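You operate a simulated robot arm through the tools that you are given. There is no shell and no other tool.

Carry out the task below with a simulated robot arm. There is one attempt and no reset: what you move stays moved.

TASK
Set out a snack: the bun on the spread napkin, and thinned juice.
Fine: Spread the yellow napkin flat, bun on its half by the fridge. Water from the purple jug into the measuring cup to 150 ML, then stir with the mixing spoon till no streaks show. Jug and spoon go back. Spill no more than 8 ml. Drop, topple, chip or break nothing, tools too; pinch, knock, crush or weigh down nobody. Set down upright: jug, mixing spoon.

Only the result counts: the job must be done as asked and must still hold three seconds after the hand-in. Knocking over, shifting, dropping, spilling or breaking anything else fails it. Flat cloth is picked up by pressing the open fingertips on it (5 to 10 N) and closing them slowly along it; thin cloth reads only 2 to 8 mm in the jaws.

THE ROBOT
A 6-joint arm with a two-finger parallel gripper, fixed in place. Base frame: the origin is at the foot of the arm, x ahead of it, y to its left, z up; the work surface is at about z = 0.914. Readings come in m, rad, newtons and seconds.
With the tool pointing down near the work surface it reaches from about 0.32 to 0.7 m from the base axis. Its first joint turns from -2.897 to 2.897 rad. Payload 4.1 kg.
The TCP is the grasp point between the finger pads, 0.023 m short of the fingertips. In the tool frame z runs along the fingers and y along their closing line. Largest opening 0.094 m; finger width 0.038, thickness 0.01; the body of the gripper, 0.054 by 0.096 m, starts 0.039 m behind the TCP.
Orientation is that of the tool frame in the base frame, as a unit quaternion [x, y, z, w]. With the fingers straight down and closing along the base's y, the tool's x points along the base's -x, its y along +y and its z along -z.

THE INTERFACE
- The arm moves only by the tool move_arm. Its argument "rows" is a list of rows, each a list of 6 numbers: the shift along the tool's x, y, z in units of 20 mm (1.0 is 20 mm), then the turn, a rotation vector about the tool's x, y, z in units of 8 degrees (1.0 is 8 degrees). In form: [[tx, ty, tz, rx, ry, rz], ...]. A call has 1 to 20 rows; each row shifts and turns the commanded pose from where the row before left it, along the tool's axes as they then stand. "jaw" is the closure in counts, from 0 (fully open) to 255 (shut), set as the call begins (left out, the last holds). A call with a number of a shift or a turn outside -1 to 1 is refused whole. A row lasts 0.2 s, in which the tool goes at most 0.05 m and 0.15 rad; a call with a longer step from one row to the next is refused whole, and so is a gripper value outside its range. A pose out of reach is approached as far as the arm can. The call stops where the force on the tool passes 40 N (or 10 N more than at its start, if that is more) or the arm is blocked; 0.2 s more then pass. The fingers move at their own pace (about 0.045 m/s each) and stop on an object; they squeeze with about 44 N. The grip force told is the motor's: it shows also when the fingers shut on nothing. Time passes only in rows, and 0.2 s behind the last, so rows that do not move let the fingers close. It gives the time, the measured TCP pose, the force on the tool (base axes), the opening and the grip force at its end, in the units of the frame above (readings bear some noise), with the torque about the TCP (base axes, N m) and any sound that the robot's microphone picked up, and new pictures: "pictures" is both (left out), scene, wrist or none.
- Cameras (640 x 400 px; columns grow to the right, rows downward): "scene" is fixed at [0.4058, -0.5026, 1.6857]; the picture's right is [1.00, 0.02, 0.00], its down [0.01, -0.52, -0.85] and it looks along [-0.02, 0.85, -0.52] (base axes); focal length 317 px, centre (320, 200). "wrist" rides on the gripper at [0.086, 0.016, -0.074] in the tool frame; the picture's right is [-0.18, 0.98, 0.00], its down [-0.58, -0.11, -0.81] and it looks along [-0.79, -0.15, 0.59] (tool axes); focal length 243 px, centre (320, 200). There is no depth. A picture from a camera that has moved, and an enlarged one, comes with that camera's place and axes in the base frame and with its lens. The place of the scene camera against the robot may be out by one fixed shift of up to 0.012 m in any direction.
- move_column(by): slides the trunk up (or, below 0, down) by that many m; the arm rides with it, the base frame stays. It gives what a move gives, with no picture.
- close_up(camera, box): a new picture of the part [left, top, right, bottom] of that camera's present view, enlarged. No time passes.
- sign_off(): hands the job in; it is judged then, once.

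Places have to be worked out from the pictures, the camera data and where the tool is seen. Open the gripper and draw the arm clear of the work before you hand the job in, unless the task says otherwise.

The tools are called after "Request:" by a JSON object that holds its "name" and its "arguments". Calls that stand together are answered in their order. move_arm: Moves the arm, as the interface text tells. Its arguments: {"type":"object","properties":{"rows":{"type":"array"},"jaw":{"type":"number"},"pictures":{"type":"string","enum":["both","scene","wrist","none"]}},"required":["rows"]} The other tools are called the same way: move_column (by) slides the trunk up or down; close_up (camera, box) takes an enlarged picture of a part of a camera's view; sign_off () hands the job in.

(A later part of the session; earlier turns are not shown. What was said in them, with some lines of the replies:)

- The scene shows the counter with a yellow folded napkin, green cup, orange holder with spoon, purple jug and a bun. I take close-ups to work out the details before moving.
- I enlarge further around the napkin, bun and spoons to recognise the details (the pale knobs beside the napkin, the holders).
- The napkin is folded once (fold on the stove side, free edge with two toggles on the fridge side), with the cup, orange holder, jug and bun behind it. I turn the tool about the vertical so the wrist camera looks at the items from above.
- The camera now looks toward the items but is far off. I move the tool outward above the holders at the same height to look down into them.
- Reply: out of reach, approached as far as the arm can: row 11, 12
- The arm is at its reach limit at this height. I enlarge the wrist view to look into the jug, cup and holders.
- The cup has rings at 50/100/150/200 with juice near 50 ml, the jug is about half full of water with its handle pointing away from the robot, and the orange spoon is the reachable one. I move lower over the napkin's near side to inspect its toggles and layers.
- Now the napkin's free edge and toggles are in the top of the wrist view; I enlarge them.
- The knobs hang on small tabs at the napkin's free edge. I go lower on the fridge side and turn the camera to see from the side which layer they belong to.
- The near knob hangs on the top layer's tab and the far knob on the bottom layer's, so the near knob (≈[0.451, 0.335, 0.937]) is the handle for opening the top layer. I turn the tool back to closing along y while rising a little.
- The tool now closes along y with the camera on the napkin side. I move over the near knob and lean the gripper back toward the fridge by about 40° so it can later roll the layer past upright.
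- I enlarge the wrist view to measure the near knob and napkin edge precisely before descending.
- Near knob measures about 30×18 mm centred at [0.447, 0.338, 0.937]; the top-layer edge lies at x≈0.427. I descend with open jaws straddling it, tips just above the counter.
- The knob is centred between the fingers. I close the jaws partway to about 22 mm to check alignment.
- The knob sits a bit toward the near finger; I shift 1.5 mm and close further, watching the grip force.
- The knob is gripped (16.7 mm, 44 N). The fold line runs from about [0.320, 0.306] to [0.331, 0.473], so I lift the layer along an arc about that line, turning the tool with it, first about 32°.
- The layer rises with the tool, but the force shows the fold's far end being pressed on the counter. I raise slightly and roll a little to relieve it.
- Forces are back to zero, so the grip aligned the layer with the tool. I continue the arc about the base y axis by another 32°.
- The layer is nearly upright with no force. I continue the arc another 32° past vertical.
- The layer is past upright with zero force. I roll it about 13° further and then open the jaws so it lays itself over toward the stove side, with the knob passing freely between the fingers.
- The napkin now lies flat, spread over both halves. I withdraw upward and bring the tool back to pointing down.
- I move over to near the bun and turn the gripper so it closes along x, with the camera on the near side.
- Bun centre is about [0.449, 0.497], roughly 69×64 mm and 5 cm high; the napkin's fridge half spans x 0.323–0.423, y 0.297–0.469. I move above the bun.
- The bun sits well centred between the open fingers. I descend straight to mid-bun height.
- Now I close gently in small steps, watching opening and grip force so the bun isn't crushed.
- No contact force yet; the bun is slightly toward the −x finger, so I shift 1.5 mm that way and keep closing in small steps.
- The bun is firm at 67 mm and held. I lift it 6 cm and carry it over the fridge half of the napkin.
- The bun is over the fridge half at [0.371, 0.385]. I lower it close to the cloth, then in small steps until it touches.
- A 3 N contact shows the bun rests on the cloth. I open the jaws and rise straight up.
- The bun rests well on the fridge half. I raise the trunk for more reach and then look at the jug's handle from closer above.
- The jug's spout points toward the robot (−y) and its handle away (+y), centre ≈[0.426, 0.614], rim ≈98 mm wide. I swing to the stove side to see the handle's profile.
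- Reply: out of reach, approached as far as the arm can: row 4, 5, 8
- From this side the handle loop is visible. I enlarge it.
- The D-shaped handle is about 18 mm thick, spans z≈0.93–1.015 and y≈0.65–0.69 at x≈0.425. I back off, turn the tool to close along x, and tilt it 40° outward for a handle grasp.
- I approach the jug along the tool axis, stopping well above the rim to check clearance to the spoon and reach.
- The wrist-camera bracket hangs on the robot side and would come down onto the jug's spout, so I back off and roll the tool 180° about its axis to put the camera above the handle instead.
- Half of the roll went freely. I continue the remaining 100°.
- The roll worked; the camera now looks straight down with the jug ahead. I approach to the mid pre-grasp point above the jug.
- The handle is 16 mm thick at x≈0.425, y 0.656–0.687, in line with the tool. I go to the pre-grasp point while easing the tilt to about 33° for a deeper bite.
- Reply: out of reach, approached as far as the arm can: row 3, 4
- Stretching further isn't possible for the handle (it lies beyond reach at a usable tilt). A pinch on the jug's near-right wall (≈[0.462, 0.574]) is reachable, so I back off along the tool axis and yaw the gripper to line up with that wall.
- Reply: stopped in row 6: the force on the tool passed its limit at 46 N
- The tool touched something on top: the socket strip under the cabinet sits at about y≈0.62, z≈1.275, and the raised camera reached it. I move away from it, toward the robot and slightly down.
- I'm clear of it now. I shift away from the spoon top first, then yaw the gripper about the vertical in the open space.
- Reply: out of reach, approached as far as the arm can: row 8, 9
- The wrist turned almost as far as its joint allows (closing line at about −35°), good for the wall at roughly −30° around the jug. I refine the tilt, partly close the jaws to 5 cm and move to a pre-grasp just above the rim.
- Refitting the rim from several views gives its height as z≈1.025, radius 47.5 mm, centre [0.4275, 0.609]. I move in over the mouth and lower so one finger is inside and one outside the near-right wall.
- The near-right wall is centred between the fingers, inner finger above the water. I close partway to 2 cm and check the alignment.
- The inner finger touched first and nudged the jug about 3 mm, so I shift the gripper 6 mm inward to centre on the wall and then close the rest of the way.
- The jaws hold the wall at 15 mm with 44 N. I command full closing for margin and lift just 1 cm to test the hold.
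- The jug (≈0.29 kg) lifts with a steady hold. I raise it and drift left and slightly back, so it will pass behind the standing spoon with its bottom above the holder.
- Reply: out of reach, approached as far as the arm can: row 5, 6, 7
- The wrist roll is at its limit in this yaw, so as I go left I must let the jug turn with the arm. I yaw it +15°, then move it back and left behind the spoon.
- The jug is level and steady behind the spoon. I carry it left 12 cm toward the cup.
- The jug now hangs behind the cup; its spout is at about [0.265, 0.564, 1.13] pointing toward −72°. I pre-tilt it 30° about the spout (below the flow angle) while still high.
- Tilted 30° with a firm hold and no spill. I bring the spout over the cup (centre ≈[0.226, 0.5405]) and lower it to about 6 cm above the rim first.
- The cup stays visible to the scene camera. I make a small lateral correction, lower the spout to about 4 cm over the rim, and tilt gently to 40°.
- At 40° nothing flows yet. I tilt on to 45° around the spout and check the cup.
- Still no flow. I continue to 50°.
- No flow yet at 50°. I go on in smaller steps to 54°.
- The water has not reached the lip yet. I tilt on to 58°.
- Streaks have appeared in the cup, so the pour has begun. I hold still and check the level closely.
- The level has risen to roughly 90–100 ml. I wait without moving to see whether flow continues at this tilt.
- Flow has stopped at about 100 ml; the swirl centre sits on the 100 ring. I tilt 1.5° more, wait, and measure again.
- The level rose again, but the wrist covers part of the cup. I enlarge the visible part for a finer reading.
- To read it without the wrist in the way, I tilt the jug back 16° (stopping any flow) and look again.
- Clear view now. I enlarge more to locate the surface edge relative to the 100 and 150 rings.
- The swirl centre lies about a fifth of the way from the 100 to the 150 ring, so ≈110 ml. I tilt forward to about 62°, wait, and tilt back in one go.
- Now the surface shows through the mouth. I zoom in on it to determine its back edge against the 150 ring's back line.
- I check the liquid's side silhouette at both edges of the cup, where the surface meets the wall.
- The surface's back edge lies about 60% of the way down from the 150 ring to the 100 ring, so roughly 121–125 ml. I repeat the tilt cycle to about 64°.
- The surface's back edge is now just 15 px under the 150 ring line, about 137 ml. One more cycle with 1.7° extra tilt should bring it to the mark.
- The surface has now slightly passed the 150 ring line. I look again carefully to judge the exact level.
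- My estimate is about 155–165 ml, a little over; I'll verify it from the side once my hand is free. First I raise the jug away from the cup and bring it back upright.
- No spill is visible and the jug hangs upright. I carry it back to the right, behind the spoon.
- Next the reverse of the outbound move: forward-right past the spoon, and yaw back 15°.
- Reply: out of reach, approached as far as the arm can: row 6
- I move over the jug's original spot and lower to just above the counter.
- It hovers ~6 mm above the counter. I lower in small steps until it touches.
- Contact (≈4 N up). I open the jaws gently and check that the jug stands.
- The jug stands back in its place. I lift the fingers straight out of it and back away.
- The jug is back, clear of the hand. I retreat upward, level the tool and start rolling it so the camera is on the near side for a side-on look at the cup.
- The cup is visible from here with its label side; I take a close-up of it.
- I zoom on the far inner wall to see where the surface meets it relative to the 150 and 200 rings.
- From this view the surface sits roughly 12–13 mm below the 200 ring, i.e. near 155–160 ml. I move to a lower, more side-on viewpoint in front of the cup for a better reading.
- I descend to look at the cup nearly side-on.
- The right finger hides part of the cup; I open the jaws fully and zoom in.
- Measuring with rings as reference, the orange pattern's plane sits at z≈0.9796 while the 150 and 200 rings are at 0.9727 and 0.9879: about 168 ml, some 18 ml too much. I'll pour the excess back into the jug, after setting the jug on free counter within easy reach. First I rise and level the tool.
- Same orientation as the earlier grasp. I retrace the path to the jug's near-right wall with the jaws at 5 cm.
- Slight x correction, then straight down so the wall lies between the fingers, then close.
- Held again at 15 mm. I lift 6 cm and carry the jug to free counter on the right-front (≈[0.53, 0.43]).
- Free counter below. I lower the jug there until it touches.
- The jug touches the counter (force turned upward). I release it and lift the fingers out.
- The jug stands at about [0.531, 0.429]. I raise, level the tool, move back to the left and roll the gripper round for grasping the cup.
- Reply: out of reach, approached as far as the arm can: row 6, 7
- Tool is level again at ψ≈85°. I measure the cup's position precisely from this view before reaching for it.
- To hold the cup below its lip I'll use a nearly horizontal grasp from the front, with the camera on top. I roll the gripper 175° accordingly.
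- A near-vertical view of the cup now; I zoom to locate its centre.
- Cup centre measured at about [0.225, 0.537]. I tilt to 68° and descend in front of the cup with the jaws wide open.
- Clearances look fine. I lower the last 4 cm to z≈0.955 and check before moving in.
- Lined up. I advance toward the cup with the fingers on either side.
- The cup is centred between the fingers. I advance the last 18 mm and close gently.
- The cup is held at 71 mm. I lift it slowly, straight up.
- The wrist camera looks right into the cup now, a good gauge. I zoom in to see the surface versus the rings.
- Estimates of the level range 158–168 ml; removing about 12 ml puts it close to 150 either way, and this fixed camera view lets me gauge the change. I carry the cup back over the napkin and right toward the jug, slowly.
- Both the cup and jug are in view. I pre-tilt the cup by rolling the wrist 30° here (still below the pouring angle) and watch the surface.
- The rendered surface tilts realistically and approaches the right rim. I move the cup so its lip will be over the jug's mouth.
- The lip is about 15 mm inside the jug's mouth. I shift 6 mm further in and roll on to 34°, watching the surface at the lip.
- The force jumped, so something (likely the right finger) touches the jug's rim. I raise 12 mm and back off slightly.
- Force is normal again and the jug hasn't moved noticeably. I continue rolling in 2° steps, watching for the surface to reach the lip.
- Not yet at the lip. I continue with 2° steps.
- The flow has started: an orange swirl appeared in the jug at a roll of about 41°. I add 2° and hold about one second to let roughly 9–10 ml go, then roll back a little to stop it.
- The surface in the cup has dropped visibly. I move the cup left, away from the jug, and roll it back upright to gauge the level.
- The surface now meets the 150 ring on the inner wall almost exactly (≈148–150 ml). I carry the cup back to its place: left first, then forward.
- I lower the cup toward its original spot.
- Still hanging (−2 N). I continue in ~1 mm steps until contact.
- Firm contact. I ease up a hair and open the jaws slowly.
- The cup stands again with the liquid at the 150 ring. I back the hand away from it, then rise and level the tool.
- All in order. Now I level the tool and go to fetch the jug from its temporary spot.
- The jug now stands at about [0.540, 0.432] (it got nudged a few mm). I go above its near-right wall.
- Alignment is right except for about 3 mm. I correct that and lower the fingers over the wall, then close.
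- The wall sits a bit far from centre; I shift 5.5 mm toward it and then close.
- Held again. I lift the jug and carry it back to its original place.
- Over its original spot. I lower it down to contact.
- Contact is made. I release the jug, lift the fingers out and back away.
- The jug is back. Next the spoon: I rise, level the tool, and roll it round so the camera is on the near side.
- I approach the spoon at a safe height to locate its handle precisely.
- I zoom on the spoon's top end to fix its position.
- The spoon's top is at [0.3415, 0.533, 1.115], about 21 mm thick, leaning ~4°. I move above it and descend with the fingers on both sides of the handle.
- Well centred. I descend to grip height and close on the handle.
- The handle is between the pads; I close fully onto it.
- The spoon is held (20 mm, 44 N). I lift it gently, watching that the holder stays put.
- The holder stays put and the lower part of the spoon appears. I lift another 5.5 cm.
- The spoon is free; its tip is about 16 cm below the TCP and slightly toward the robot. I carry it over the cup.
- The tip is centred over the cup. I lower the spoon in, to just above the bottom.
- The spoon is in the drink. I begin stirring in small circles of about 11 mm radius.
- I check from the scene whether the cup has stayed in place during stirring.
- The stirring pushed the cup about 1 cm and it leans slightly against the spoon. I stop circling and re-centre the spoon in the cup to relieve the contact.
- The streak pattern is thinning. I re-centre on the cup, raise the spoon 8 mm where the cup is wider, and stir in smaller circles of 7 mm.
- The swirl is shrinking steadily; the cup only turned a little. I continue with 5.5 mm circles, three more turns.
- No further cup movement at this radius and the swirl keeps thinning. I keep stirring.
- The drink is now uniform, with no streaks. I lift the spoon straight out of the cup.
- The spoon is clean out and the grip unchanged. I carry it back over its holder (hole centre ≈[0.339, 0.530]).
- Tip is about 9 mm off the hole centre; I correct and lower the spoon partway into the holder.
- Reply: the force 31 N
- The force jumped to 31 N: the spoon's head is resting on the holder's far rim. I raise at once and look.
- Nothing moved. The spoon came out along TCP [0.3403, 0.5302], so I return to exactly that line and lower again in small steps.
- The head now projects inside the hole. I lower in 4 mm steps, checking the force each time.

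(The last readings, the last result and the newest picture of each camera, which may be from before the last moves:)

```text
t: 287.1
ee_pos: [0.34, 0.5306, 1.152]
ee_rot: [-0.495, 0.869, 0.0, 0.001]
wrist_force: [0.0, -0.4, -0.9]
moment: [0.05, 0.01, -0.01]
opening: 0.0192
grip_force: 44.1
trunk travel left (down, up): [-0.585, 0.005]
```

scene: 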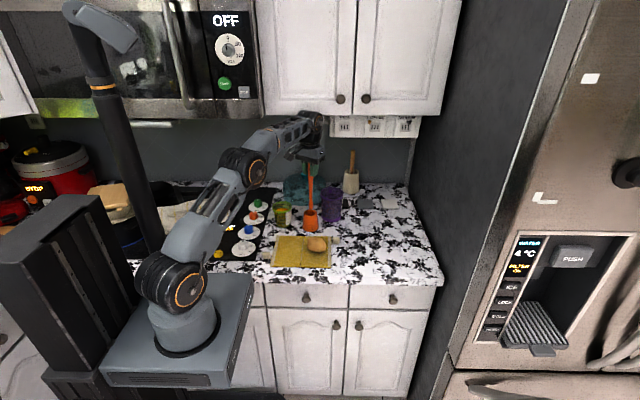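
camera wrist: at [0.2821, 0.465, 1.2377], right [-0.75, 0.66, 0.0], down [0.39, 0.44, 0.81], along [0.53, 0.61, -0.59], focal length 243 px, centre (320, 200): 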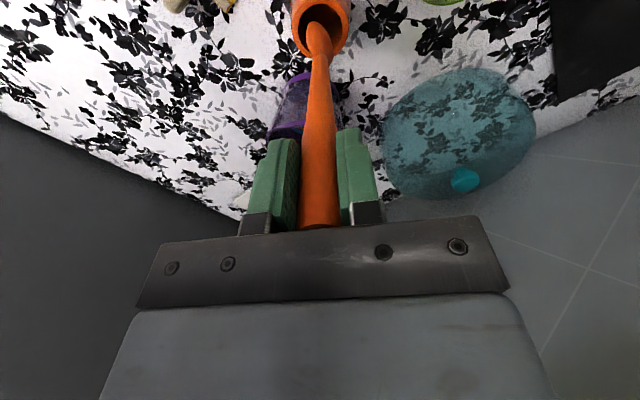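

No contact force now; it passes the rim. I keep lowering in small steps.

Request:
{"name": "move_arm", "arguments": {"rows": [[0, 0, 0.2, 0, 0, 0], [0, 0, 0.2, 0, 0, 0], [0, 0, 0, 0, 0, 0]], "pictures": "none"}}

Request:
{"name": "move_arm", "arguments": {"rows": [[0, 0, 0.2, 0, 0, 0], [0, 0, 0.2, 0, 0, 0], [0, 0, 0, 0, 0, 0]], "pictures": "none"}}

Request:
{"name": "move_arm", "arguments": {"rows": [[0, 0, 0.2, 0, 0, 0], [0, 0, 0.2, 0, 0, 0], [0, 0, 0, 0, 0, 0]], "pictures": "wrist"}}

```text
t: 287.9
ee_pos: [0.3411, 0.5306, 1.1434]
ee_rot: [-0.495, 0.869, 0.0, 0.002]
wrist_force: [-0.1, -0.1, -0.2]
moment: [0.03, -0.03, 0.03]
opening: 0.0192
grip_force: 44.2
trunk travel left (down, up): [-0.585, 0.005]
```

```text
t: 288.6
ee_pos: [0.3411, 0.5296, 1.1365]
ee_rot: [-0.495, 0.869, 0.0, 0.001]
wrist_force: [-0.1, 0.1, -0.8]
moment: [0.01, -0.03, 0.04]
opening: 0.0194
grip_force: 43.6
trunk travel left (down, up): [-0.585, 0.005]
```

```text
t: 289.4
ee_pos: [0.3403, 0.5289, 1.1286]
ee_rot: [-0.495, 0.869, 0.0, 0.001]
wrist_force: [-0.1, -0.1, -0.7]
moment: [0.03, 0.03, -0.01]
opening: 0.0194
grip_force: 44.5
trunk travel left (down, up): [-0.585, 0.005]
camera wrist: at [0.2831, 0.4649, 1.2015], right [-0.75, 0.66, 0.0], down [0.39, 0.44, 0.81], along [0.53, 0.61, -0.59], focal length 243 px, centre (320, 200)
```

wrist: 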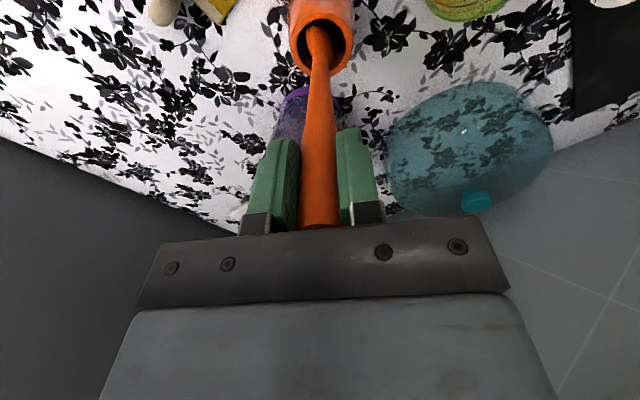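

The spoon slides freely into the holder. I continue down toward its original resting height.

Request:
{"name": "move_arm", "arguments": {"rows": [[0, 0, 0.25, 0, 0, 0], [0, 0, 0.25, 0, 0, 0], [0, 0, 0.25, 0, 0, 0], [0, 0, 0, 0, 0, 0]], "pictures": "none"}}

Request:
{"name": "move_arm", "arguments": {"rows": [[0, 0, 0.25, 0, 0, 0], [0, 0, 0.25, 0, 0, 0], [0, 0, 0.2, 0, 0, 0], [0, 0, 0, 0, 0, 0]], "pictures": "none"}}

Request:
{"name": "move_arm", "arguments": {"rows": [[0, 0, 0.2, 0, 0, 0], [0, 0, 0, 0, 0, 0]], "pictures": "none"}}

```text
t: 290.4
ee_pos: [0.3413, 0.5308, 1.1117]
ee_rot: [-0.495, 0.869, 0.0, 0.001]
wrist_force: [0.8, 0.7, -0.6]
moment: [0.02, -0.02, 0.03]
opening: 0.0193
grip_force: 43.8
trunk travel left (down, up): [-0.585, 0.005]
```

```text
t: 291.4
ee_pos: [0.3408, 0.5313, 1.0978]
ee_rot: [-0.495, 0.869, 0.0, 0.001]
wrist_force: [-0.1, 0.6, -0.8]
moment: [0.04, 0.02, 0.06]
opening: 0.0192
grip_force: 44.5
trunk travel left (down, up): [-0.585, 0.005]
```

```text
t: 292.1
ee_pos: [0.3413, 0.5311, 1.0938]
ee_rot: [-0.494, 0.869, 0.001, 0.001]
wrist_force: [-0.9, 0.4, -0.9]
moment: [0.0, -0.01, 0.0]
opening: 0.0194
grip_force: 43.6
trunk travel left (down, up): [-0.585, 0.005]
```

Almost at the original height; I go down in ~1.5 mm steps until it rests.

Request:
{"name": "move_arm", "arguments": {"rows": [[0, 0, 0.075, 0, 0, 0], [0, 0, 0, 0, 0, 0]], "pictures": "none"}}

Request:
{"name": "move_arm", "arguments": {"rows": [[0, 0, 0.075, 0, 0, 0], [0, 0, 0, 0, 0, 0]], "pictures": "none"}}

Request:
{"name": "move_arm", "arguments": {"rows": [[0, 0, 0.05, 0, 0, 0], [0, 0, 0, 0, 0, 0]], "pictures": "none"}}

```text
t: 292.6
ee_pos: [0.3425, 0.5313, 1.0933]
ee_rot: [-0.496, 0.869, 0.0, 0.0]
wrist_force: [-1.1, -0.8, -0.9]
moment: [-0.01, -0.02, -0.03]
opening: 0.0194
grip_force: 44.2
trunk travel left (down, up): [-0.585, 0.005]
```

```text
t: 293.2
ee_pos: [0.3416, 0.5305, 1.0918]
ee_rot: [-0.495, 0.869, 0.0, 0.001]
wrist_force: [-0.1, 0.0, 2.1]
moment: [-0.03, 0.0, -0.02]
opening: 0.0196
grip_force: 43.9
trunk travel left (down, up): [-0.585, 0.005]
```

```text
t: 293.9
ee_pos: [0.3412, 0.5317, 1.0908]
ee_rot: [-0.495, 0.869, 0.0, 0.002]
wrist_force: [0.9, 1.2, 6.0]
moment: [0.04, -0.1, -0.02]
opening: 0.0193
grip_force: 44.2
trunk travel left (down, up): [-0.585, 0.005]
```

It rests on the holder's bottom at its original height. I open the jaws gently.

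Request:
{"name": "move_arm", "arguments": {"rows": [[0, 0, 0, 0, 0, 0], [0, 0, 0, 0, 0, 0]], "jaw": 195, "pictures": "none"}}

Request:
{"name": "move_arm", "arguments": {"rows": [[0, 0, 0, 0, 0, 0], [0, 0, 0, 0, 0, 0], [0, 0, 0, 0, 0, 0], [0, 0, 0, 0, 0, 0]], "jaw": 20}}

Request:
{"name": "close_up", "arguments": {"camera": "scene", "box": [270, 160, 350, 240]}}

```text
t: 294.4
ee_pos: [0.3398, 0.5318, 1.0897]
ee_rot: [-0.495, 0.869, 0.0, 0.001]
wrist_force: [0.2, 0.4, 1.4]
moment: [-0.02, 0.01, 0.0]
opening: 0.0221
grip_force: 0.1
trunk travel left (down, up): [-0.585, 0.005]
```

```text
t: 295.4
ee_pos: [0.3417, 0.5302, 1.0902]
ee_rot: [-0.496, 0.869, 0.0, 0.0]
wrist_force: [-0.1, -0.4, -0.5]
moment: [0.03, -0.01, -0.03]
opening: 0.087
grip_force: 0.0
trunk travel left (down, up): [-0.585, 0.005]
camera wrist: at [0.2834, 0.466, 1.1639], right [-0.75, 0.66, 0.0], down [0.39, 0.44, 0.81], along [0.53, 0.61, -0.59], focal length 243 px, centre (320, 200)
```

scene: 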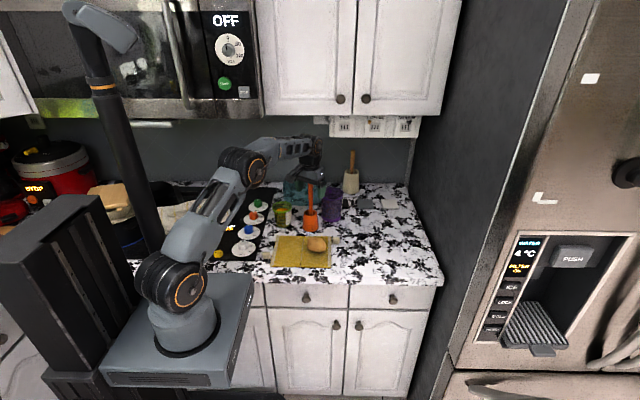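
wrist: 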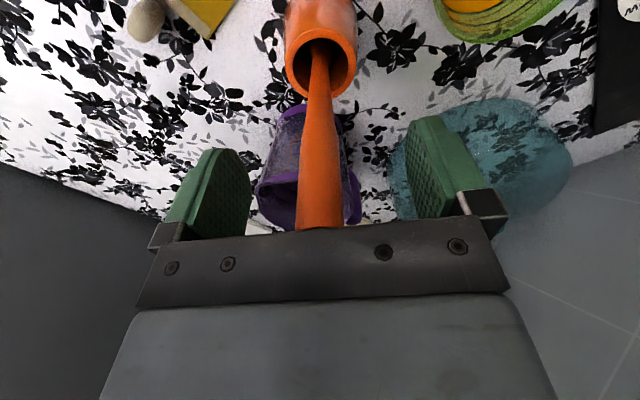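

```text
5.00 times, centred on (310, 200) of scene
camera zoom: at [0.4058, -0.5026, 1.6857], right [1.0, 0.02, 0.0], down [0.01, -0.52, -0.85], along [-0.02, 0.85, -0.52], focal length 1585 px, centre (370, 200)
```

zoom: 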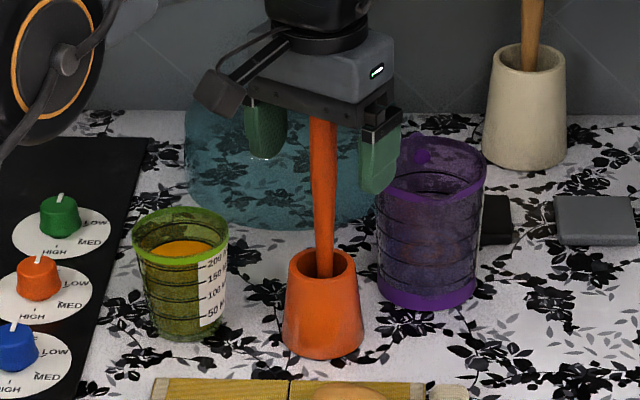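

The spoon stands in its holder as before. I raise the hand straight up and draw it back clear.

Request:
{"name": "move_arm", "arguments": {"rows": [[0, 0, -0.5, 0, 0, 0], [0, 0, -0.8, 0, 0, 0], [0, 0, -0.9, 0, 0, 0], [0, 0, -0.9, 0, 0, 0], [0, 0, -0.9, 0, 0, 0], [0, 0, -0.9, 0, 0, 0], [0.9, 0, 0, 0, 0, 0], [0.9, 0, 0, 0, 0, 0], [0.9, 0, 0, 0, 0, 0], [0.9, 0, 0, 0, 0, 0], [0.9, 0, 0, 0, 0, 0]], "jaw": 0}}

Request:
{"name": "close_up", "arguments": {"camera": "scene", "box": [240, 160, 400, 280]}}

Request:
{"name": "close_up", "arguments": {"camera": "scene", "box": [266, 198, 304, 236]}}

```text
t: 297.9
ee_pos: [0.2951, 0.4522, 1.1881]
ee_rot: [-0.496, 0.868, 0.001, 0.001]
wrist_force: [0.1, -0.3, -0.4]
moment: [0.02, 0.01, 0.02]
opening: 0.0944
grip_force: 0.3
trunk travel left (down, up): [-0.585, 0.005]
camera wrist: at [0.2373, 0.3872, 1.2618], right [-0.75, 0.66, 0.0], down [0.39, 0.44, 0.81], along [0.53, 0.61, -0.59], focal length 243 px, centre (320, 200)
```

scene: 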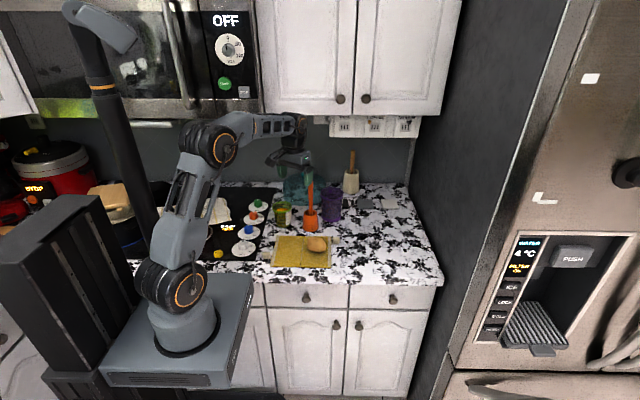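
wrist: 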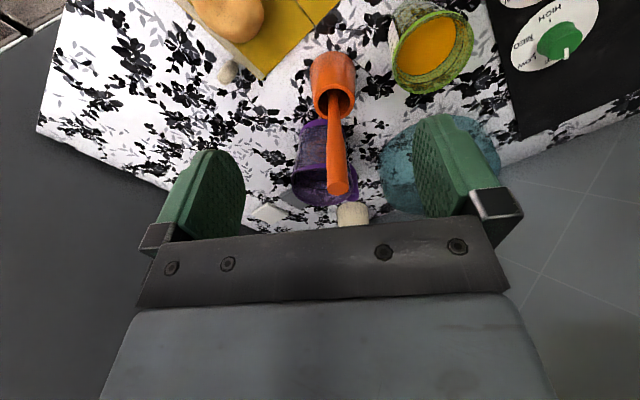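

```text
3.33 times, centred on (320, 220) of scene
camera zoom: at [0.4058, -0.5026, 1.6857], right [1.0, 0.02, 0.0], down [0.01, -0.52, -0.85], along [-0.02, 0.85, -0.52], focal length 1057 px, centre (320, 133)
```

zoom: 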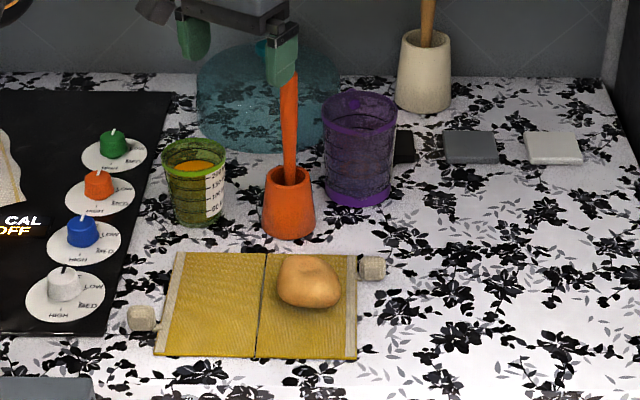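

```text
10.53 times, centred on (285, 217) of scene
camera zoom: at [0.4058, -0.5026, 1.6857], right [1.0, 0.02, 0.0], down [0.01, -0.52, -0.85], along [-0.02, 0.85, -0.52], focal length 3337 px, centre (688, 21)
```

zoom: 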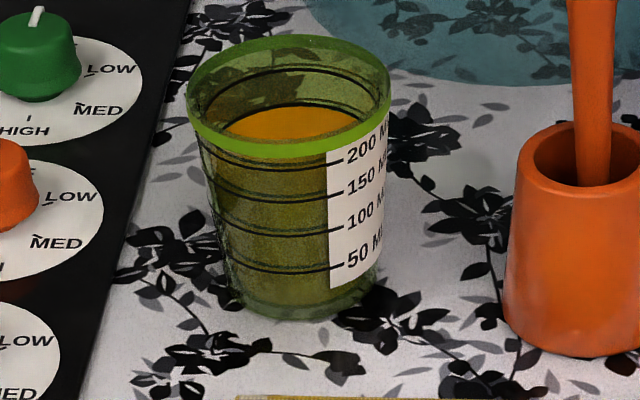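

I look closely at the cup from scene and wrist to make sure it stands upright and at the mark.

Request:
{"name": "close_up", "arguments": {"camera": "scene", "box": [270, 198, 300, 216]}}

Request:
{"name": "close_up", "arguments": {"camera": "wrist", "box": [370, 0, 490, 110]}}

Request:
{"name": "close_up", "arguments": {"camera": "scene", "box": [270, 208, 302, 234]}}

```text
16.00 times, centred on (285, 207) of scene
camera zoom: at [0.4058, -0.5026, 1.6857], right [1.0, 0.02, 0.0], down [0.01, -0.52, -0.85], along [-0.02, 0.85, -0.52], focal length 5072 px, centre (880, 88)
```

zoom: 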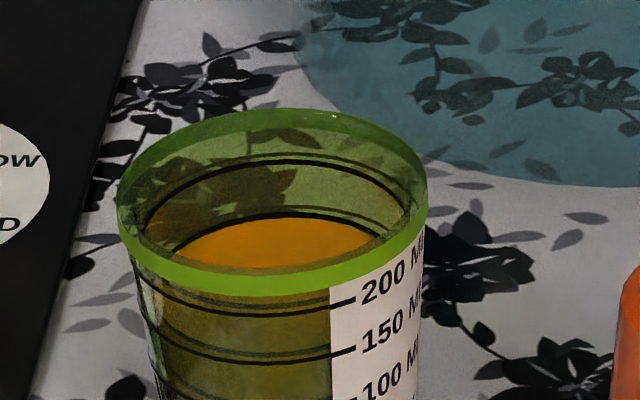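

```text
3.64 times, centred on (430, 55) of wrist
camera zoom: at [0.2373, 0.3872, 1.2618], right [-0.75, 0.66, 0.0], down [0.39, 0.44, 0.81], along [0.53, 0.61, -0.59], focal length 882 px, centre (-80, 727)
```

zoom: 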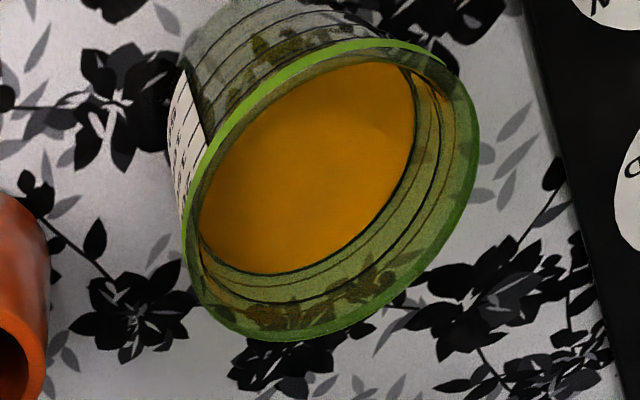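

```text
15.38 times, centred on (286, 221) of scene
camera zoom: at [0.4058, -0.5026, 1.6857], right [1.0, 0.02, 0.0], down [0.01, -0.52, -0.85], along [-0.02, 0.85, -0.52], focal length 4877 px, centre (843, -123)
```

zoom: 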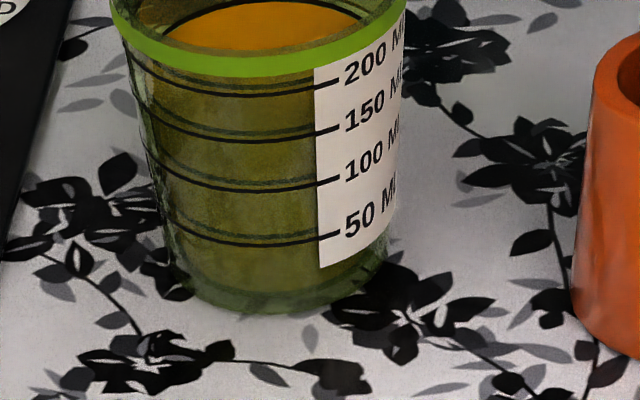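

Level sits on the 150 ring and the cup is upright. I compare the whole layout with the very first picture.

Request:
{"name": "close_up", "arguments": {"camera": "scene", "box": [240, 140, 440, 290]}}

Request:
{"name": "close_up", "arguments": {"camera": "scene", "box": [265, 165, 365, 228]}}

```text
2.67 times, centred on (340, 215) of scene
camera zoom: at [0.4058, -0.5026, 1.6857], right [1.0, 0.02, 0.0], down [0.01, -0.52, -0.85], along [-0.02, 0.85, -0.52], focal length 845 px, centre (267, 160)
```

zoom: 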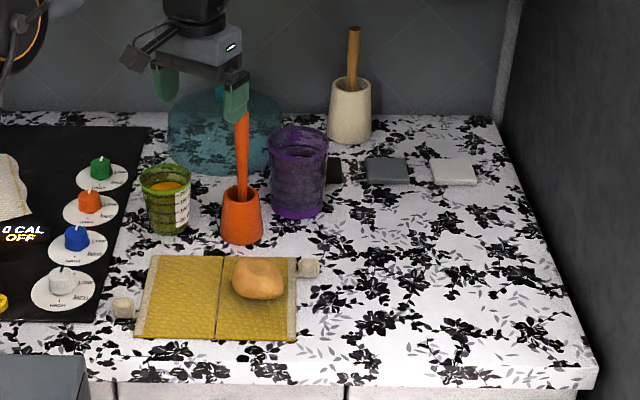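

```text
6.35 times, centred on (315, 196) of scene
camera zoom: at [0.4058, -0.5026, 1.6857], right [1.0, 0.02, 0.0], down [0.01, -0.52, -0.85], along [-0.02, 0.85, -0.52], focal length 2013 px, centre (352, 222)
```

zoom: 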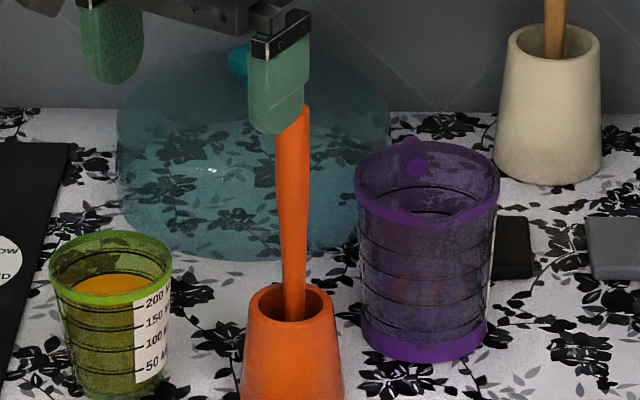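

Jug and cup are within a few millimetres of where they began, spoon and holder unchanged, napkin flat with the bun on the fridge half. I draw the arm clear of the work.

Request:
{"name": "move_arm", "arguments": {"rows": [[0.82, 0.16, -0.4, 0, 0, 0], [0.82, 0.16, -0.4, 0, 0, 0], [0.82, 0.16, -0.4, 0, 0, 0], [0.82, 0.16, -0.4, 0, 0, 0], [0.82, 0.16, -0.4, 0, 0, 0], [0.82, 0.16, -0.4, 0, 0, 0], [0.82, 0.16, -0.4, 0, 0, 0], [0.82, 0.16, -0.4, 0, 0, 0], [0, 0, 0, 0, 0, 0], [0, 0, 0, 0, 0, 0]]}}

Request:
{"name": "close_up", "arguments": {"camera": "scene", "box": [240, 140, 440, 290]}}

Request:
{"name": "close_up", "arguments": {"camera": "scene", "box": [265, 195, 345, 240]}}

Request:
{"name": "close_up", "arguments": {"camera": "scene", "box": [260, 225, 350, 280]}}

```text
t: 300.1
ee_pos: [0.2062, 0.3521, 1.2533]
ee_rot: [-0.496, 0.868, 0.0, 0.0]
wrist_force: [-0.8, -0.2, 1.4]
moment: [-0.02, 0.0, 0.0]
opening: 0.0938
grip_force: 0.1
trunk travel left (down, up): [-0.585, 0.005]
camera wrist: at [0.1484, 0.2861, 1.326], right [-0.75, 0.66, 0.0], down [0.39, 0.44, 0.81], along [0.53, 0.61, -0.59], focal length 243 px, centre (320, 200)
```

scene: 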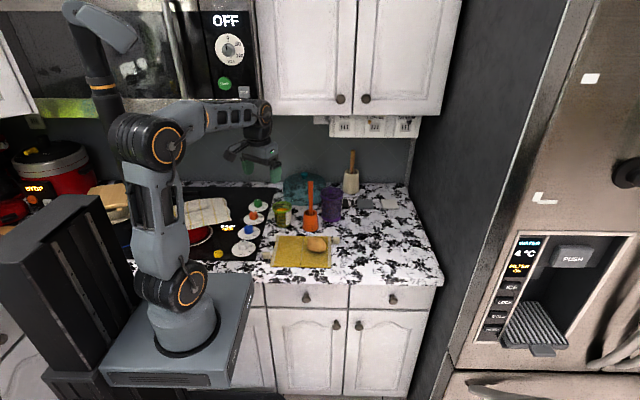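
wrist: 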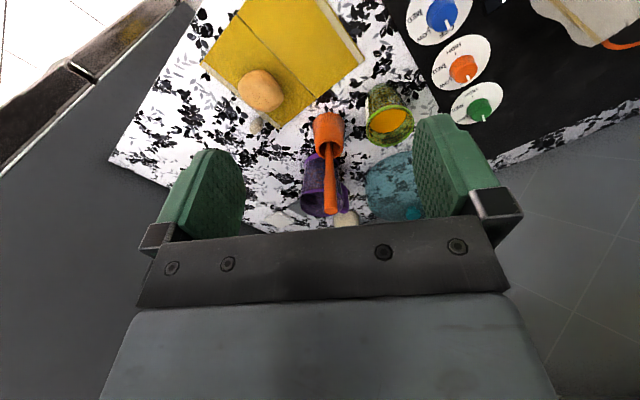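

```text
2.67 times, centred on (340, 215) of scene
camera zoom: at [0.4058, -0.5026, 1.6857], right [1.0, 0.02, 0.0], down [0.01, -0.52, -0.85], along [-0.02, 0.85, -0.52], focal length 845 px, centre (267, 160)
```

zoom: 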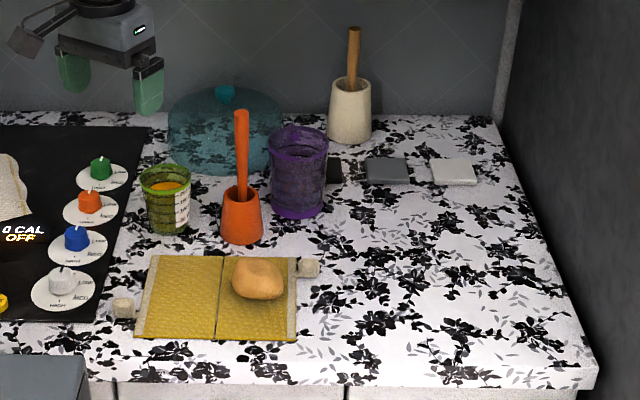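

```text
8.00 times, centred on (305, 218) of scene
camera zoom: at [0.4058, -0.5026, 1.6857], right [1.0, 0.02, 0.0], down [0.01, -0.52, -0.85], along [-0.02, 0.85, -0.52], focal length 2536 px, centre (440, 60)
```

zoom: 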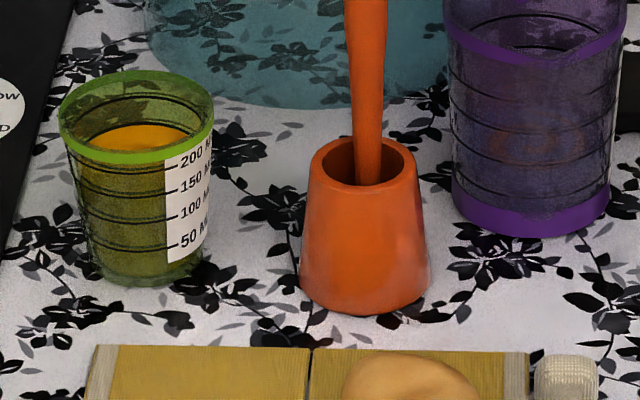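

```text
7.11 times, centred on (305, 252) of scene
camera zoom: at [0.4058, -0.5026, 1.6857], right [1.0, 0.02, 0.0], down [0.01, -0.52, -0.85], along [-0.02, 0.85, -0.52], focal length 2254 px, centre (427, -173)
```

zoom: 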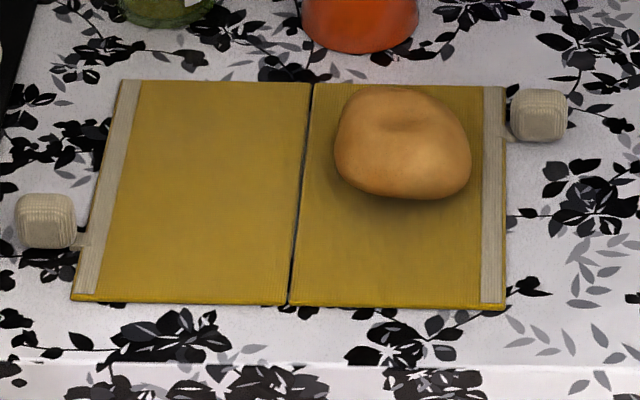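

The napkin lies flat with the bun on the half by the fridge. The drink is uniform at the 150 mark, the jug and spoon are back upright, no spill shows, and the gripper is open with the arm clear. I hand the job in.

Request:
{"name": "sign_off", "arguments": {}}

```text
The job is handed in.
```

The snack is set out and the job is handed in; how it was judged hasn't come back.

- **Napkin and bun:** the yellow napkin lies flat and the bun sits on the half by the fridge.
- **Drink:** the surface sits on the 150 ring and no streaks show after stirring. I first overfilled it, by somewhere around 10–18 ml, and tipped the extra back into the jug. The jug's water therefore now has a little juice in it.
- **Jug and spoon:** both are back and upright. The jug stands about 5 mm from where it started and is turned a few degrees.
- **Spills:** none are visible.

A few things went less cleanly:

- **Measuring cup:** I lifted it to pour off the extra. After that, stirring nudged it. It now stands about 1 cm from where it began and is turned roughly 25°.
- **Gripper contact:** the gripper briefly hit the socket strip under the cabinet with about 46 N, and I backed off.
- **Spoon contact:** the spoon pressed on its holder's rim with about 31 N while going back in. Neither contact moved anything or left damage I could see.
- **Trunk:** it is still raised by 6 cm.
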